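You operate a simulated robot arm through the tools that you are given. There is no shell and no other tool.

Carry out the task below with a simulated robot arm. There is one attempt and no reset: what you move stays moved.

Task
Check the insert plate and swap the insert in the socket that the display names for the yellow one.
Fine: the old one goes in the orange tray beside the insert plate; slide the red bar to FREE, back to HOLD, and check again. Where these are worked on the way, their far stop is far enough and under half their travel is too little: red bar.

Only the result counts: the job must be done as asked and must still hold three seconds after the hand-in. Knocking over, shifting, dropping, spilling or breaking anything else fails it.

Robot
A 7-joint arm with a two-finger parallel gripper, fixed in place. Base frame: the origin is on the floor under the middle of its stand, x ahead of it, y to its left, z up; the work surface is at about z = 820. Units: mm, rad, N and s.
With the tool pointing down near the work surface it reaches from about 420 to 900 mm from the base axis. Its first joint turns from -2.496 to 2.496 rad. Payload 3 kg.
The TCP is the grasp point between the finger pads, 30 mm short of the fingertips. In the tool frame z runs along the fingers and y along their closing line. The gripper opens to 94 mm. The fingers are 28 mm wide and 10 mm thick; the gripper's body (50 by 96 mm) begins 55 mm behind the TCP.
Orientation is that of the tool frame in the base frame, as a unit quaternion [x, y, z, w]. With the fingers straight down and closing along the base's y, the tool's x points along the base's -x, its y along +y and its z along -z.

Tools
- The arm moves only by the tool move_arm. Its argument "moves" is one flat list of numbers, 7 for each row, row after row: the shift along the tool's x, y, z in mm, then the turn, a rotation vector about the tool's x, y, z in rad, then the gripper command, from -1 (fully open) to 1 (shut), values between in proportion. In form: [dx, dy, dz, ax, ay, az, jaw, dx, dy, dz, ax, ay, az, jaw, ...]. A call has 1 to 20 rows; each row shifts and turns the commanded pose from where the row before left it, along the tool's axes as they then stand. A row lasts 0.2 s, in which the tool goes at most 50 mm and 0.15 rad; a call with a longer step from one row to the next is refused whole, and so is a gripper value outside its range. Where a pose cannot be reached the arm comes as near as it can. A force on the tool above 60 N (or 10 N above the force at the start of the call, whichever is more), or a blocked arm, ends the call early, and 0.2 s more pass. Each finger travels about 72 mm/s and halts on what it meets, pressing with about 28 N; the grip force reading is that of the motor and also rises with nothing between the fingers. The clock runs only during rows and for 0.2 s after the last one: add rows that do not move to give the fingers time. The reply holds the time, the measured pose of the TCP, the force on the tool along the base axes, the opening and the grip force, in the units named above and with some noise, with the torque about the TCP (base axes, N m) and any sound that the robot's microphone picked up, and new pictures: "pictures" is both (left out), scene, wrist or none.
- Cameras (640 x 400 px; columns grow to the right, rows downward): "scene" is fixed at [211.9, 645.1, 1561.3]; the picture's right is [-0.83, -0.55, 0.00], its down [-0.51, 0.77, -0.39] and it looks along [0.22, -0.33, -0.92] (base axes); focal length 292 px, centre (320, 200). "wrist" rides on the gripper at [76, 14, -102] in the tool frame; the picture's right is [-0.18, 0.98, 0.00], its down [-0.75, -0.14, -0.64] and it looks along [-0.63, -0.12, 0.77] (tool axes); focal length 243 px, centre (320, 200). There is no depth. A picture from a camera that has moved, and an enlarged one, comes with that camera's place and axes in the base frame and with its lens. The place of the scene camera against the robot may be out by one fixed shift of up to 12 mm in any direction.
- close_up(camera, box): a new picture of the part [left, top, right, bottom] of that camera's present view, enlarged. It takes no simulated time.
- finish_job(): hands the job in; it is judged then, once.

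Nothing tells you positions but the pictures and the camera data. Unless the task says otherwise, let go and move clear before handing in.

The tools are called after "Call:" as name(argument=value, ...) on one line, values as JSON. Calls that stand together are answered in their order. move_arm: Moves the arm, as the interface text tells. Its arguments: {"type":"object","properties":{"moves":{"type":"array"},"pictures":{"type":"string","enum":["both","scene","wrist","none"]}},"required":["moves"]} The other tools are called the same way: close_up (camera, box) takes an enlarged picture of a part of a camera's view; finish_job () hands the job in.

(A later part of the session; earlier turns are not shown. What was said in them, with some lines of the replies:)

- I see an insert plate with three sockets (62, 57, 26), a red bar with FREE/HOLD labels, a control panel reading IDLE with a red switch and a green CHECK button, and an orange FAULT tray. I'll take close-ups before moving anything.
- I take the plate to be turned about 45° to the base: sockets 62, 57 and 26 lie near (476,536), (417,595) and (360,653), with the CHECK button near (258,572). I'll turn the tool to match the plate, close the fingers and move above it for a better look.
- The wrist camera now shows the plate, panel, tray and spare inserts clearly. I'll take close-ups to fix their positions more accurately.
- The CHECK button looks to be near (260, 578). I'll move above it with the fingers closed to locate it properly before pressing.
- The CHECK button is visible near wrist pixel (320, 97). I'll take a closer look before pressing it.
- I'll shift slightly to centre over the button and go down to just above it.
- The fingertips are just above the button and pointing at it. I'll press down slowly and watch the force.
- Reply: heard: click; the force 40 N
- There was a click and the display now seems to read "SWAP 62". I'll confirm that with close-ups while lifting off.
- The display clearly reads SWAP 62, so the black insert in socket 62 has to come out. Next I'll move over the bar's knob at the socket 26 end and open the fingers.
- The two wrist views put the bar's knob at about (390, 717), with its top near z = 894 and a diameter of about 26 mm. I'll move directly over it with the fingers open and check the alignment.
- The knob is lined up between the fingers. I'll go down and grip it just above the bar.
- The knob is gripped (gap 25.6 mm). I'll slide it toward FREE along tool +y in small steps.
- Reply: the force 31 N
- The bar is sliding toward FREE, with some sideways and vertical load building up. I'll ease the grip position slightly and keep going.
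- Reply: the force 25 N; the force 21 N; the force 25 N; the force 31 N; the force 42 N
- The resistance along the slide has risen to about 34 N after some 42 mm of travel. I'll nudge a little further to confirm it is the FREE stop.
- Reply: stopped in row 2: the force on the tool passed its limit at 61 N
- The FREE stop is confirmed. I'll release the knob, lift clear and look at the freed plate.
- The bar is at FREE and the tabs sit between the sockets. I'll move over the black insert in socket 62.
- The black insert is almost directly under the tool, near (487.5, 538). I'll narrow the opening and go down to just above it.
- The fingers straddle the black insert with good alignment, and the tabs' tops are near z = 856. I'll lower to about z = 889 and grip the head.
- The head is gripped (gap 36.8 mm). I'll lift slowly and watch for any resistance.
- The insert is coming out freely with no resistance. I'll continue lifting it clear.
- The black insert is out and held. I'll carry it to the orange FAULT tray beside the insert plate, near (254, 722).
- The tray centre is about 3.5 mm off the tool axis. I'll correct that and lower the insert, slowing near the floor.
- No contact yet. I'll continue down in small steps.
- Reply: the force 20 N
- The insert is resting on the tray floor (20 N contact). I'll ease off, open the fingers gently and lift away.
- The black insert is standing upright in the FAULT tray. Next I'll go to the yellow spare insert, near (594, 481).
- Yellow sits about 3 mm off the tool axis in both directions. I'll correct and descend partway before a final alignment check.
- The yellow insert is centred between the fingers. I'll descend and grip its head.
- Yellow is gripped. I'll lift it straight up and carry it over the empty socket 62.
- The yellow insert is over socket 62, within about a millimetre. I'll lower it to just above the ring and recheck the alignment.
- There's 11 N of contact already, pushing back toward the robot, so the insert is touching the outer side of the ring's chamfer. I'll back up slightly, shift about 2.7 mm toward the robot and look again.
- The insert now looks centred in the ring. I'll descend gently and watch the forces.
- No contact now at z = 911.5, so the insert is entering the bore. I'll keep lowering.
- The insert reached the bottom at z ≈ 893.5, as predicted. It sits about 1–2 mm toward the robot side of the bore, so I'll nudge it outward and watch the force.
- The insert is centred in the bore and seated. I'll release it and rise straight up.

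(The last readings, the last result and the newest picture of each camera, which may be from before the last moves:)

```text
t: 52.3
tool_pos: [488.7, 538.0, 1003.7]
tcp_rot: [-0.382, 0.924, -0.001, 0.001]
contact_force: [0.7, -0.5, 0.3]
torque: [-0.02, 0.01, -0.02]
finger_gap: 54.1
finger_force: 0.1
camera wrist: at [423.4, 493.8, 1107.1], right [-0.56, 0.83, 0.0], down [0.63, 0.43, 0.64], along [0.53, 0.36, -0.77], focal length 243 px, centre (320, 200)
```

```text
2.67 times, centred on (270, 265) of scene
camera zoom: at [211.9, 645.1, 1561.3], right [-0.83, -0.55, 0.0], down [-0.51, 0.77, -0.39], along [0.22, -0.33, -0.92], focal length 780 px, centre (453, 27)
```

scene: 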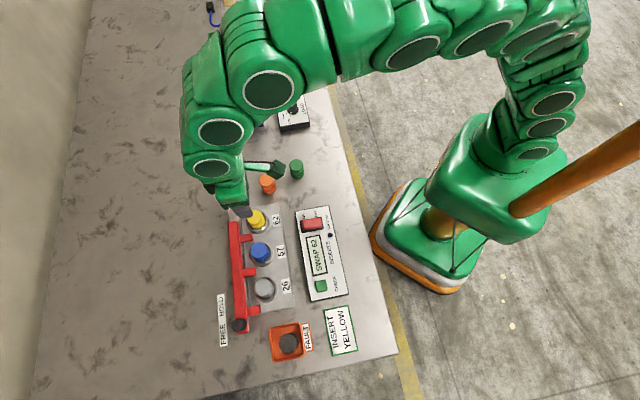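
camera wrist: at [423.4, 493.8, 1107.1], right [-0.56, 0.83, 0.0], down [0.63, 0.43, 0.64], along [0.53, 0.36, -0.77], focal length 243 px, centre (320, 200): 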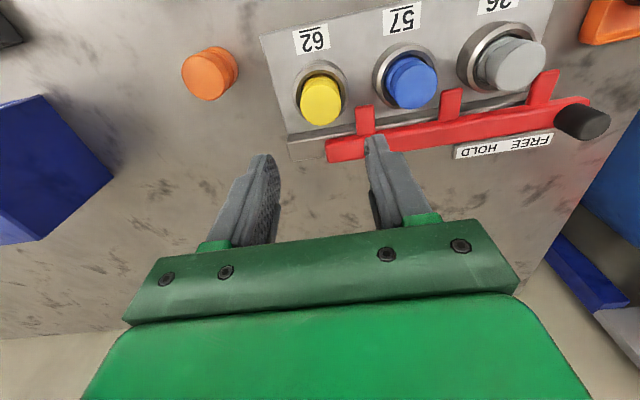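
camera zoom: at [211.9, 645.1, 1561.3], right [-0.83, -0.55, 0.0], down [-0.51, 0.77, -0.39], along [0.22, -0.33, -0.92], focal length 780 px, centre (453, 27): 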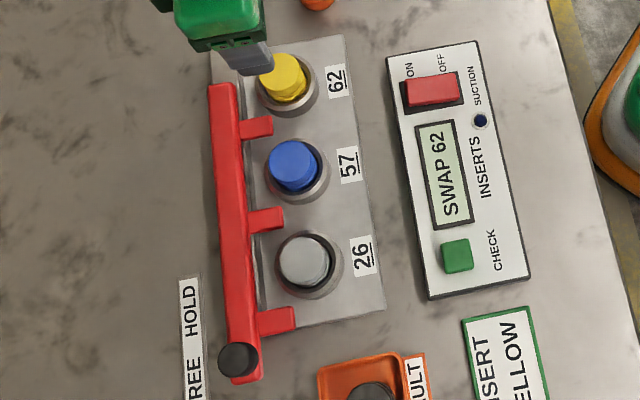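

Yellow looks fully seated. Next I'll return to the bar's knob at the FREE end, near (363, 748).

Call:
move_arm(moves=[-10, 39.4, 0, 0, 0, 0, -0.4, -10, 39.4, 0, 0, 0, 0, -0.4, -10, 39.4, 0, 0, 0, 0, -0.4, -10, 39.4, 0, 0, 0, 0, -0.4, -10, 39.4, 0, 0, 0, 0, -0.4, -10, 39.4, 0, 0, 0, 0, -0.4, 0, 0, 40, 0, 0, 0, -0.4, 0, 0, 0, 0, 0, 0, -0.4], pictures="wrist")

Call:
close_up(camera="wrist", box=[200, 60, 440, 210])

```text
t: 54.1
tool_pos: [364.9, 747.1, 963.0]
tcp_rot: [-0.381, 0.925, -0.002, 0.0]
contact_force: [-0.7, -0.4, 0.0]
torque: [0.03, -0.01, 0.0]
finger_gap: 65.8
finger_force: 0.1
camera wrist: at [299.7, 703.1, 1066.8], right [-0.56, 0.83, 0.0], down [0.63, 0.43, 0.64], along [0.53, 0.36, -0.77], focal length 243 px, centre (320, 200)
```

wrist: 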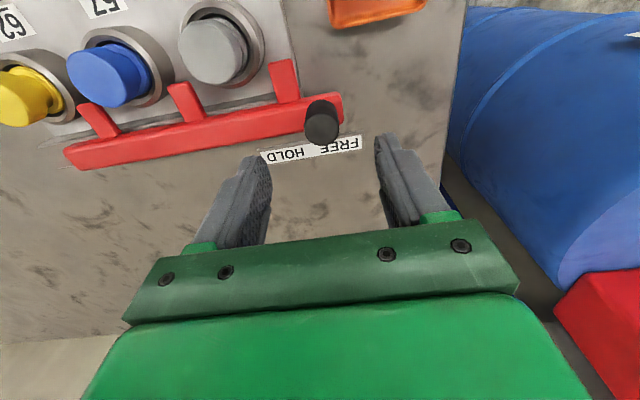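

```text
2.67 times, centred on (320, 135) of wrist
camera zoom: at [299.7, 703.1, 1066.8], right [-0.56, 0.83, 0.0], down [0.63, 0.43, 0.64], along [0.53, 0.36, -0.77], focal length 647 px, centre (320, 373)
```

zoom: 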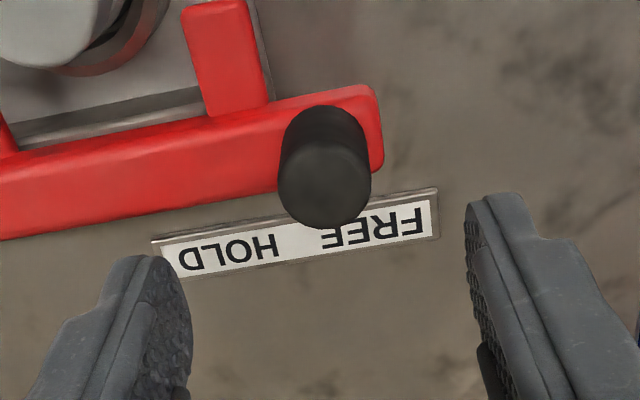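

The knob is about 2 mm off the tool axis. I'll correct, descend and grip it.

Call:
move_arm(moves=[2, 1.3, 26, 0, 0, 0, -0.4, 0, 0, 20, 0, 0, 0, -0.4, 0, 0, 8, 0, 0, 0, -0.4, 0, 0, 0, 0, 0, 0, -0.4, 0, 0, 0, 0, 0, 0, 1, 0, 0, 0, 0, 0, 0, 1, 0, 0, 0, 0, 0, 0, 1, 0, 0, 0, 0, 0, 0, 1], pictures="wrist")

```text
t: 55.9
tool_pos: [361.1, 746.2, 909.0]
tcp_rot: [-0.382, 0.924, -0.001, 0.0]
contact_force: [-0.9, -2.1, -1.9]
torque: [0.4, 0.43, -0.05]
finger_gap: 25.4
finger_force: 45.2
camera wrist: at [297.2, 702.9, 1011.6], right [-0.56, 0.83, 0.0], down [0.63, 0.43, 0.64], along [0.53, 0.36, -0.77], focal length 243 px, centre (320, 200)
```

wrist: 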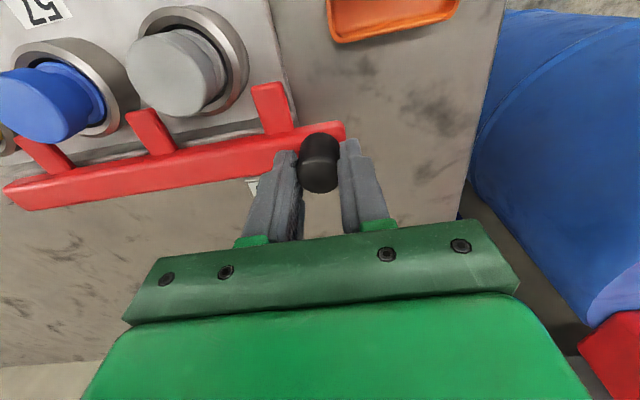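

The knob is gripped. I'll slide it back toward HOLD in stages, watching for any snag on the inserts.

Call:
move_arm(moves=[0, -5, 0, 0, 0, 0, 1, 0, -5, 0, 0, 0, 0, 1, 0, 0, 0, 0, 0, 0, 1], pictures="none")

```text
t: 56.7
tool_pos: [368.9, 740.6, 908.1]
tcp_rot: [-0.381, 0.925, 0.0, 0.0]
contact_force: [-2.6, -3.4, -1.5]
torque: [0.66, 0.29, -0.02]
finger_gap: 25.4
finger_force: 44.9
```

Call:
move_arm(moves=[0, -5, 0, 0, 0, 0, 1, 0, -5, 0, 0, 0, 0, 1, 0, 0, 0, 0, 0, 0, 1], pictures="wrist")

```text
t: 57.5
tool_pos: [375.6, 733.0, 906.6]
tcp_rot: [-0.382, 0.924, -0.002, 0.001]
contact_force: [-7.6, -6.6, -2.8]
torque: [0.14, 0.65, -0.05]
finger_gap: 25.9
finger_force: 44.9
camera wrist: at [310.7, 689.4, 1011.6], right [-0.56, 0.83, 0.0], down [0.63, 0.43, 0.64], along [0.53, 0.36, -0.77], focal length 243 px, centre (320, 200)
```

wrist: 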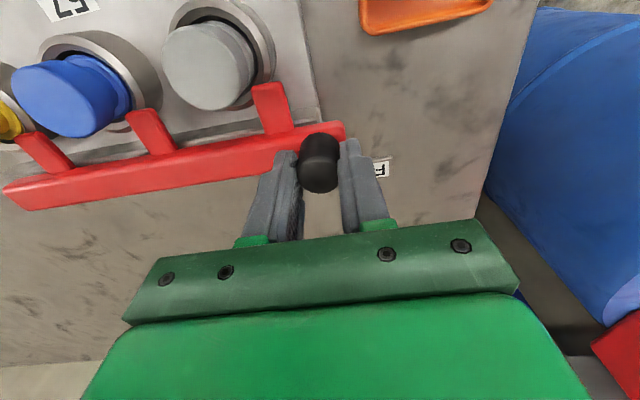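

Call:
move_arm(moves=[0.4, -4, 0, 0, 0, 0, 1, 0, -4, 0, 0, 0, 0, 1, 0, 0, 0, 0, 0, 0, 1], pictures="none")

```text
t: 58.3
tool_pos: [380.4, 727.7, 907.7]
tcp_rot: [-0.381, 0.925, -0.002, 0.001]
contact_force: [-0.7, -1.2, -4.9]
torque: [0.22, 0.52, -0.05]
finger_gap: 25.6
finger_force: 45.3
```

Call:
move_arm(moves=[0, -4, 0, 0, 0, 0, 1, 0, -3, 0, 0, 0, 0, 1, 0, 0, 0, 0, 0, 0, 1], pictures="wrist")

Call:
close_up(camera="wrist", box=[0, 20, 340, 220])

```text
t: 59.1
tool_pos: [385.7, 723.6, 908.3]
tcp_rot: [-0.382, 0.924, -0.001, 0.001]
contact_force: [8.5, 7.2, -0.7]
torque: [0.38, 0.42, -0.11]
finger_gap: 25.4
finger_force: 45.4
camera wrist: at [321.5, 678.5, 1011.5], right [-0.56, 0.83, 0.0], down [0.63, 0.43, 0.64], along [0.53, 0.36, -0.77], focal length 243 px, centre (320, 200)
```

wrist: 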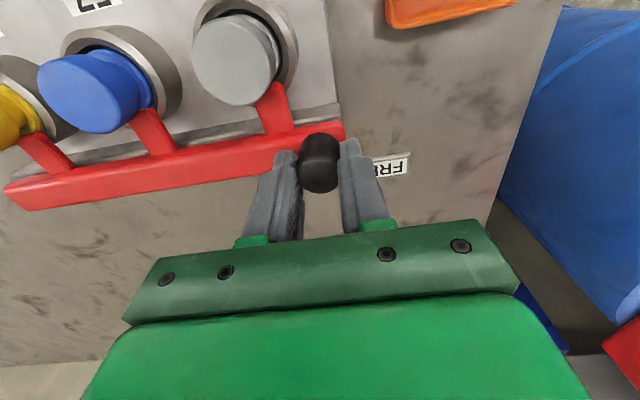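

```text
1.88 times, centred on (170, 120) of wrist
camera zoom: at [321.5, 678.5, 1011.5], right [-0.56, 0.83, 0.0], down [0.63, 0.43, 0.64], along [0.53, 0.36, -0.77], focal length 457 px, centre (602, 351)
```

zoom: 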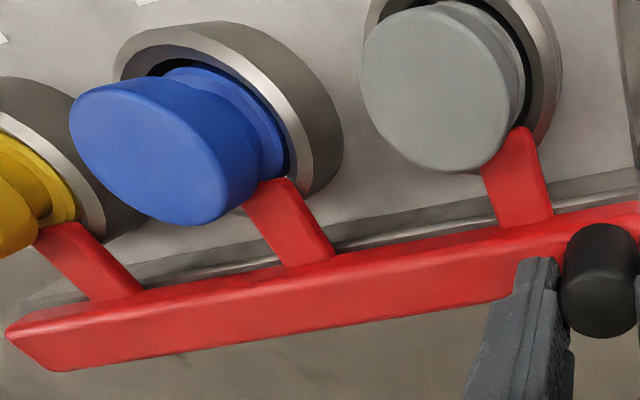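

The tabs are sliding into the grooves, including the yellow one's. I'll continue to the HOLD stop.

Call:
move_arm(moves=[-0.4, -3, 0, 0, 0, 0, 1, 0, -2, 0, 0, 0, 0, 1, 0, 0, 0, 0, 0, 0, 1], pictures="none")

```text
t: 59.9
tool_pos: [388.7, 718.4, 907.9]
tcp_rot: [-0.381, 0.925, -0.001, 0.001]
contact_force: [16.4, 14.3, -10.2]
torque: [1.03, -0.32, 0.06]
finger_gap: 25.4
finger_force: 45.3
```

Call:
move_arm(moves=[-0.8, -1, 0.3, 0, 0, 0, 1, 0, -1.5, 0, 0, 0, 0, 1, 0, 0, 0, 0, 0, 0, 1], pictures="none")

```text
t: 60.7
tool_pos: [391.2, 717.0, 907.7]
tcp_rot: [-0.382, 0.924, -0.002, 0.0]
contact_force: [1.7, -0.8, 8.7]
torque: [0.42, 0.3, 0.08]
finger_gap: 25.1
finger_force: 44.8
```

Call:
move_arm(moves=[0, -1.5, 0, 0, 0, 0, 1, 0, 0, 0, 0, 0, 0, 1], pictures="none")

```text
t: 61.3
tool_pos: [390.7, 717.9, 908.4]
tcp_rot: [-0.382, 0.924, -0.001, 0.001]
contact_force: [-10.0, -3.3, 15.6]
torque: [0.07, 0.84, -0.04]
finger_gap: 25.2
finger_force: 45.0
```

Call:
move_arm(moves=[0.3, -1.2, 0, 0, 0, 0, 1, 0, 0, 0, 0, 0, 0, 1], pictures="none")

```text
t: 61.9
tool_pos: [390.8, 715.8, 906.7]
tcp_rot: [-0.383, 0.924, -0.001, 0.002]
contact_force: [-16.9, 22.7, 9.3]
torque: [1.3, 0.48, -0.01]
finger_gap: 25.5
finger_force: 44.7
```

Call:
move_arm(moves=[0, -0.6, 0, 0, 0, 0, 1, 0, 0, 0, 0, 0, 0, 1], pictures="wrist")

Call:
close_up(camera="wrist", box=[0, 20, 340, 220])

```text
t: 62.5
tool_pos: [391.2, 716.1, 908.6]
tcp_rot: [-0.382, 0.924, -0.001, 0.0]
contact_force: [-24.6, 41.1, 14.5]
torque: [1.59, 0.83, -0.09]
finger_gap: 25.2
finger_force: 44.9
camera wrist: at [327.3, 672.3, 1011.4], right [-0.56, 0.83, 0.0], down [0.63, 0.43, 0.64], along [0.53, 0.36, -0.77], focal length 243 px, centre (320, 200)
```

wrist: 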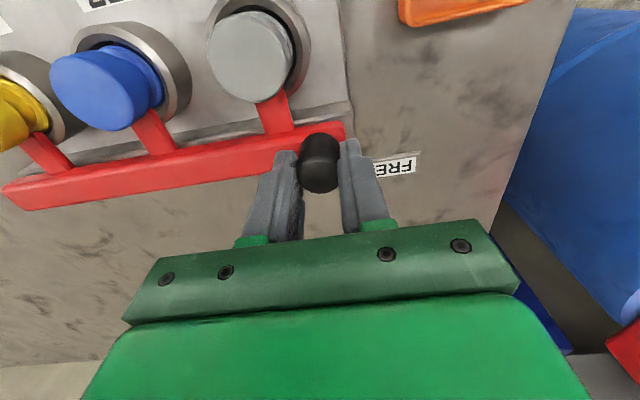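

```text
1.88 times, centred on (170, 120) of wrist
camera zoom: at [327.3, 672.3, 1011.4], right [-0.56, 0.83, 0.0], down [0.63, 0.43, 0.64], along [0.53, 0.36, -0.77], focal length 457 px, centre (602, 351)
```

zoom: 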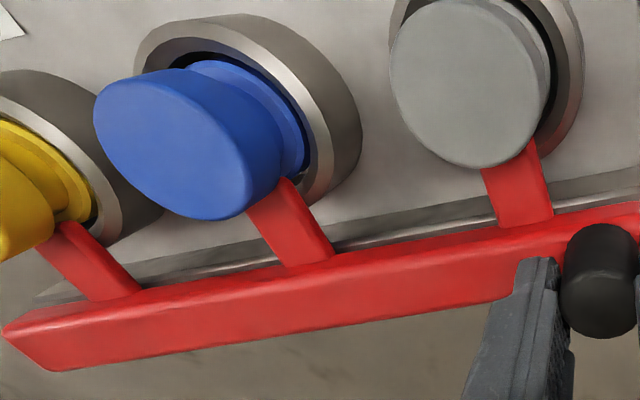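

The bar is firmly against the HOLD stop (about 46 N). I'll relax the push, release the knob, rise, and go back toward the CHECK button.

Call:
move_arm(moves=[0, 1.4, 0.0, 0, 0, 0, 1, 0, 0, 0, 0, 0, 0, -0.4, 0, 0, 0, 0, 0, 0, -0.4, 0, 0, 0, 0, 0, 0, -0.4, 0, 0, -20, 0, 0, 0, -0.4, 0, 0, -35, 0, 0, 0, -0.4, 0, 0, -40, 0, 0, 0, -0.4, 0, 0, 0, 0, 0, 0, -0.4], pictures="wrist")

Call:
close_up(camera="wrist", box=[20, 20, 380, 200])

```text
t: 64.3
tool_pos: [391.1, 717.0, 1002.9]
tcp_rot: [-0.381, 0.925, -0.002, 0.001]
contact_force: [0.4, 0.6, 0.7]
torque: [0.01, -0.01, 0.0]
finger_gap: 65.8
finger_force: 0.2
camera wrist: at [327.8, 672.7, 1107.1], right [-0.56, 0.83, 0.0], down [0.63, 0.43, 0.64], along [0.53, 0.36, -0.77], focal length 243 px, centre (320, 200)
```

wrist: 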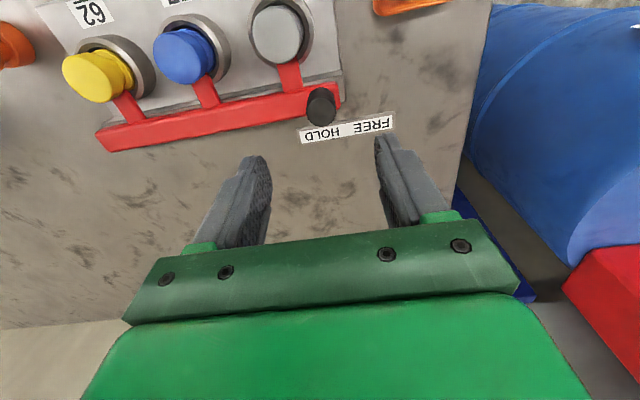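

```text
1.78 times, centred on (200, 110) of wrist
camera zoom: at [327.8, 672.7, 1107.1], right [-0.56, 0.83, 0.0], down [0.63, 0.43, 0.64], along [0.53, 0.36, -0.77], focal length 431 px, centre (533, 360)
```

zoom: 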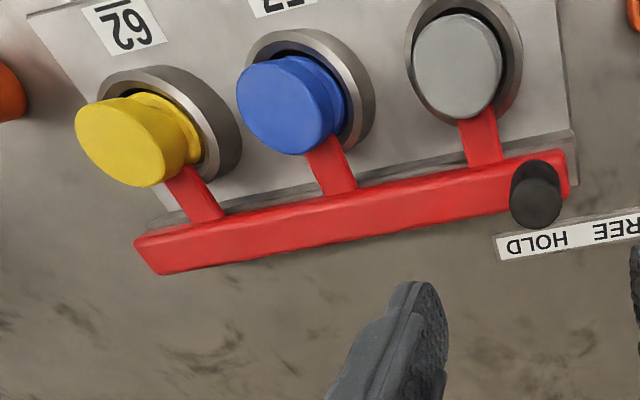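

The bar is at HOLD with all three tabs engaged. I'll move back above the CHECK button with the fingers closed.

Call:
move_arm(moves=[37.1, -1.5, 0, 0, 0, 0, 1, 37.1, -1.5, 0, 0, 0, 0, 1, 37.1, -1.5, 0, 0, 0, 0, 1, 37.1, -1.5, 0, 0, 0, 0, 1, 37.1, -1.5, 0, 0, 0, 0, 1, 0, 0, 0, 0, 0, 0, 1], pictures="both")

Call:
close_up(camera="wrist", box=[280, 70, 360, 120])

```text
t: 65.7
tool_pos: [266.4, 581.1, 1002.4]
tcp_rot: [-0.382, 0.924, -0.002, -0.001]
contact_force: [-0.3, 0.3, -0.6]
torque: [-0.01, 0.0, 0.02]
finger_gap: 0.0
finger_force: 27.6
camera wrist: at [201.5, 538.2, 1106.0], right [-0.56, 0.83, 0.0], down [0.63, 0.43, 0.64], along [0.53, 0.36, -0.77], focal length 243 px, centre (320, 200)
```

scene: 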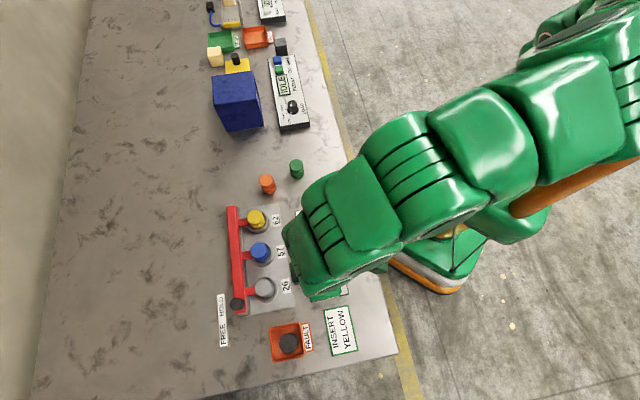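
wrist: 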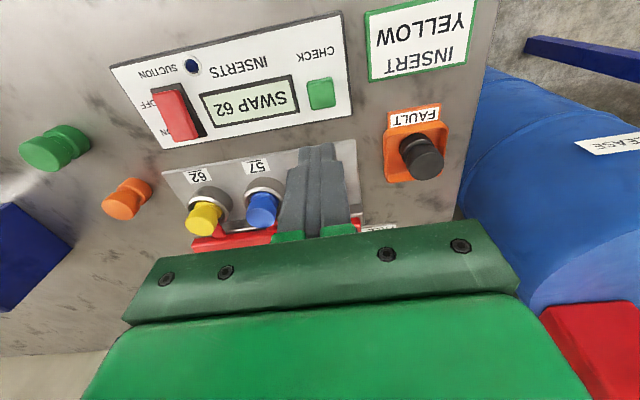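

```text
8.00 times, centred on (320, 95) of wrist
camera zoom: at [201.5, 538.2, 1106.0], right [-0.56, 0.83, 0.0], down [0.63, 0.43, 0.64], along [0.53, 0.36, -0.77], focal length 1941 px, centre (320, 1040)
```

zoom: 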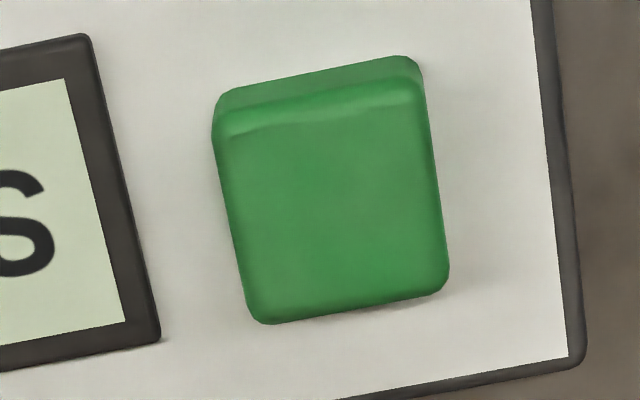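

The button is about 2 mm off the tool axis. I'll correct that, descend and press CHECK again.

Call:
move_arm(moves=[1.5, 2, 35, 0, 0, 0, 1, 0, 0, 35, 0, 0, 0, 1, 0, 0, 33, 0, 0, 0, 1, 0, 0, 6, 0, 0, 0, 1, 0, 0, 5, 0, 0, 0, 1, 0, 0, 4, 0, 0, 0, 1, 0, 0, 2, 0, 0, 0, 1, 0, 0, 0, 0, 0, 0, 1], pictures="wrist")

```text
t: 67.5
tool_pos: [263.2, 581.1, 883.1]
tcp_rot: [-0.382, 0.924, -0.002, 0.001]
contact_force: [-2.7, 1.0, 7.2]
torque: [0.0, 0.06, 0.04]
finger_gap: 0.1
finger_force: 28.0
heard: click
camera wrist: at [199.0, 536.5, 986.6], right [-0.56, 0.83, 0.0], down [0.63, 0.43, 0.64], along [0.53, 0.36, -0.77], focal length 243 px, centre (320, 200)
```

wrist: 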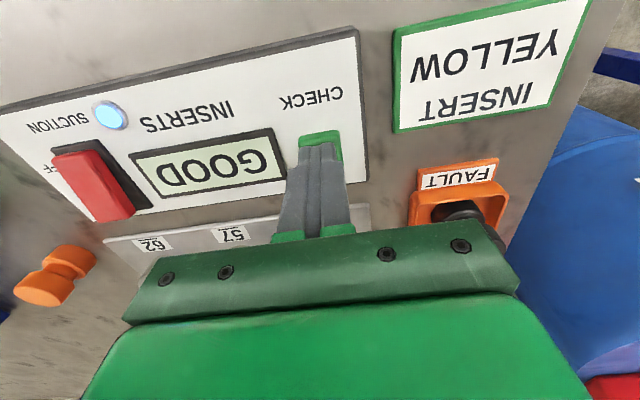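

The click was heard and the display reads GOOD, with the lamp now lit. I'll lift clear and inspect everything once more.

Call:
move_arm(moves=[0, 0, -10, 0, 0, 0, 1, 0, 0, -35, 0, 0, 0, 1, 0, 0, -40, 0, 0, 0, 1, 0, 0, -40, 0, 0, 0, 1, 0, 0, -40, 0, 0, 0, 1, 30, 0, -20, 0, 0, 0, 1, 30, 0, -20, 0, 0, 0, 1, 0, 0, 0, 0, 0, 0, 1], pictures="both")

Call:
close_up(camera="wrist", box=[120, 20, 480, 245])

Call:
close_up(camera="scene", box=[200, 190, 360, 380])

```text
t: 69.3
tool_pos: [222.3, 536.6, 1086.7]
tcp_rot: [-0.38, 0.925, -0.001, 0.001]
contact_force: [-0.4, -0.6, -0.3]
torque: [-0.01, 0.0, 0.03]
finger_gap: 0.0
finger_force: 28.3
camera wrist: at [157.2, 493.2, 1191.5], right [-0.56, 0.83, 0.0], down [0.63, 0.43, 0.64], along [0.53, 0.36, -0.77], focal length 243 px, centre (320, 200)
```

scene: 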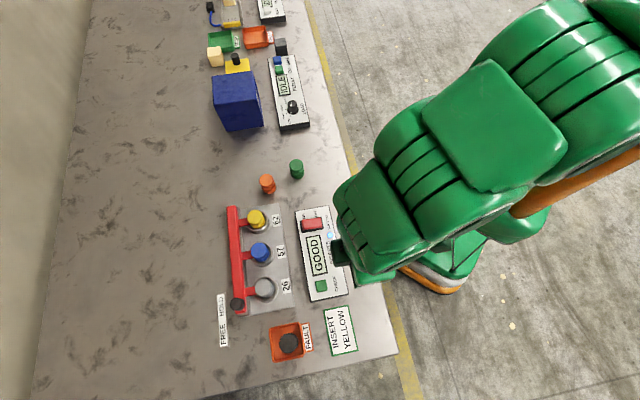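
wrist: 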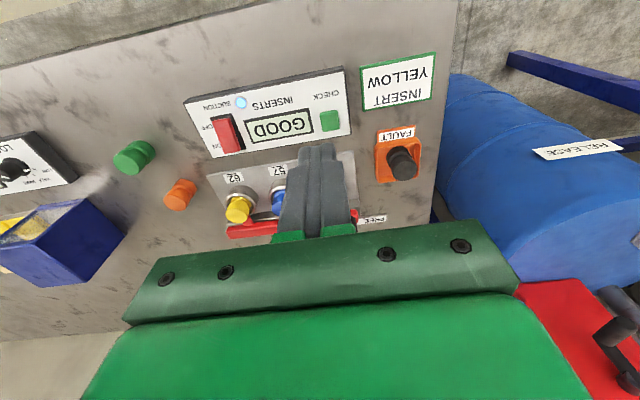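

```text
1.78 times, centred on (300, 132) of wrist
camera zoom: at [157.2, 493.2, 1191.5], right [-0.56, 0.83, 0.0], down [0.63, 0.43, 0.64], along [0.53, 0.36, -0.77], focal length 431 px, centre (356, 320)
```

zoom: 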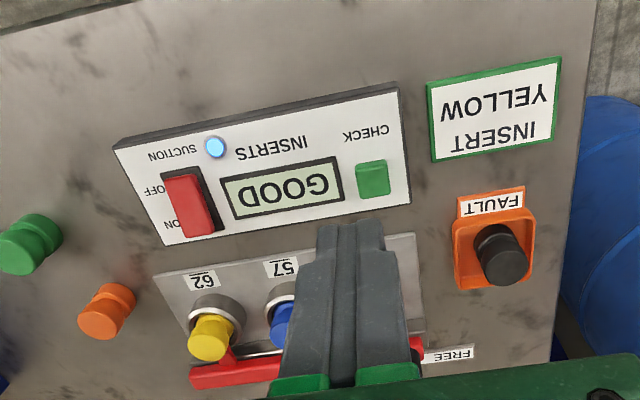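

```text
2.11 times, centred on (280, 285) of scene
camera zoom: at [211.9, 645.1, 1561.3], right [-0.83, -0.55, 0.0], down [-0.51, 0.77, -0.39], along [0.22, -0.33, -0.92], focal length 616 px, centre (404, 21)
```

zoom: 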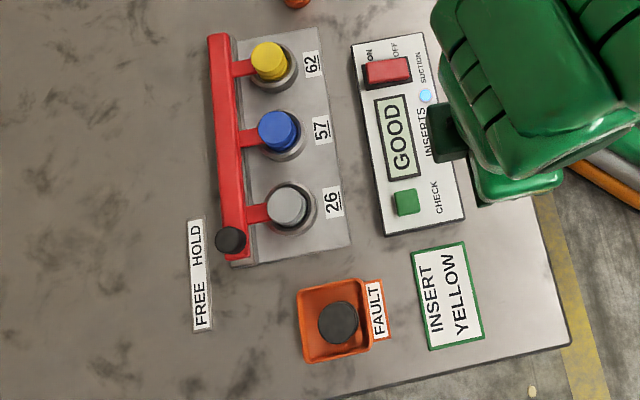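

Socket 62 holds the yellow insert, the black one stands in the FAULT tray, the bar is back at HOLD and the recheck shows GOOD. The arm is clear of everything, so I'll hand the job in.

Call:
finish_job()

```text
The job is handed in.
```

The insert swap is finished and handed in, and the second check of the plate reads GOOD.

- **First check:** the display read SWAP 62, so I replaced the black insert in socket 62.
- **Red bar:** I slid it to its FREE stop before the swap and back to its HOLD stop afterwards. Its tabs are in place on all three inserts again.
- **Old insert:** the black one is standing upright in the orange FAULT tray beside the insert plate.
- **New insert:** the yellow one is seated in socket 62. It touched the socket rim lightly on the first try, so I shifted it a few millimetres before it went in.
- **Suction:** the blue lamp by the SUCTION label came on when the second check passed. I did not touch the suction switch.

Nothing was knocked over or dropped, and the arm was clear of the plate when I handed in.
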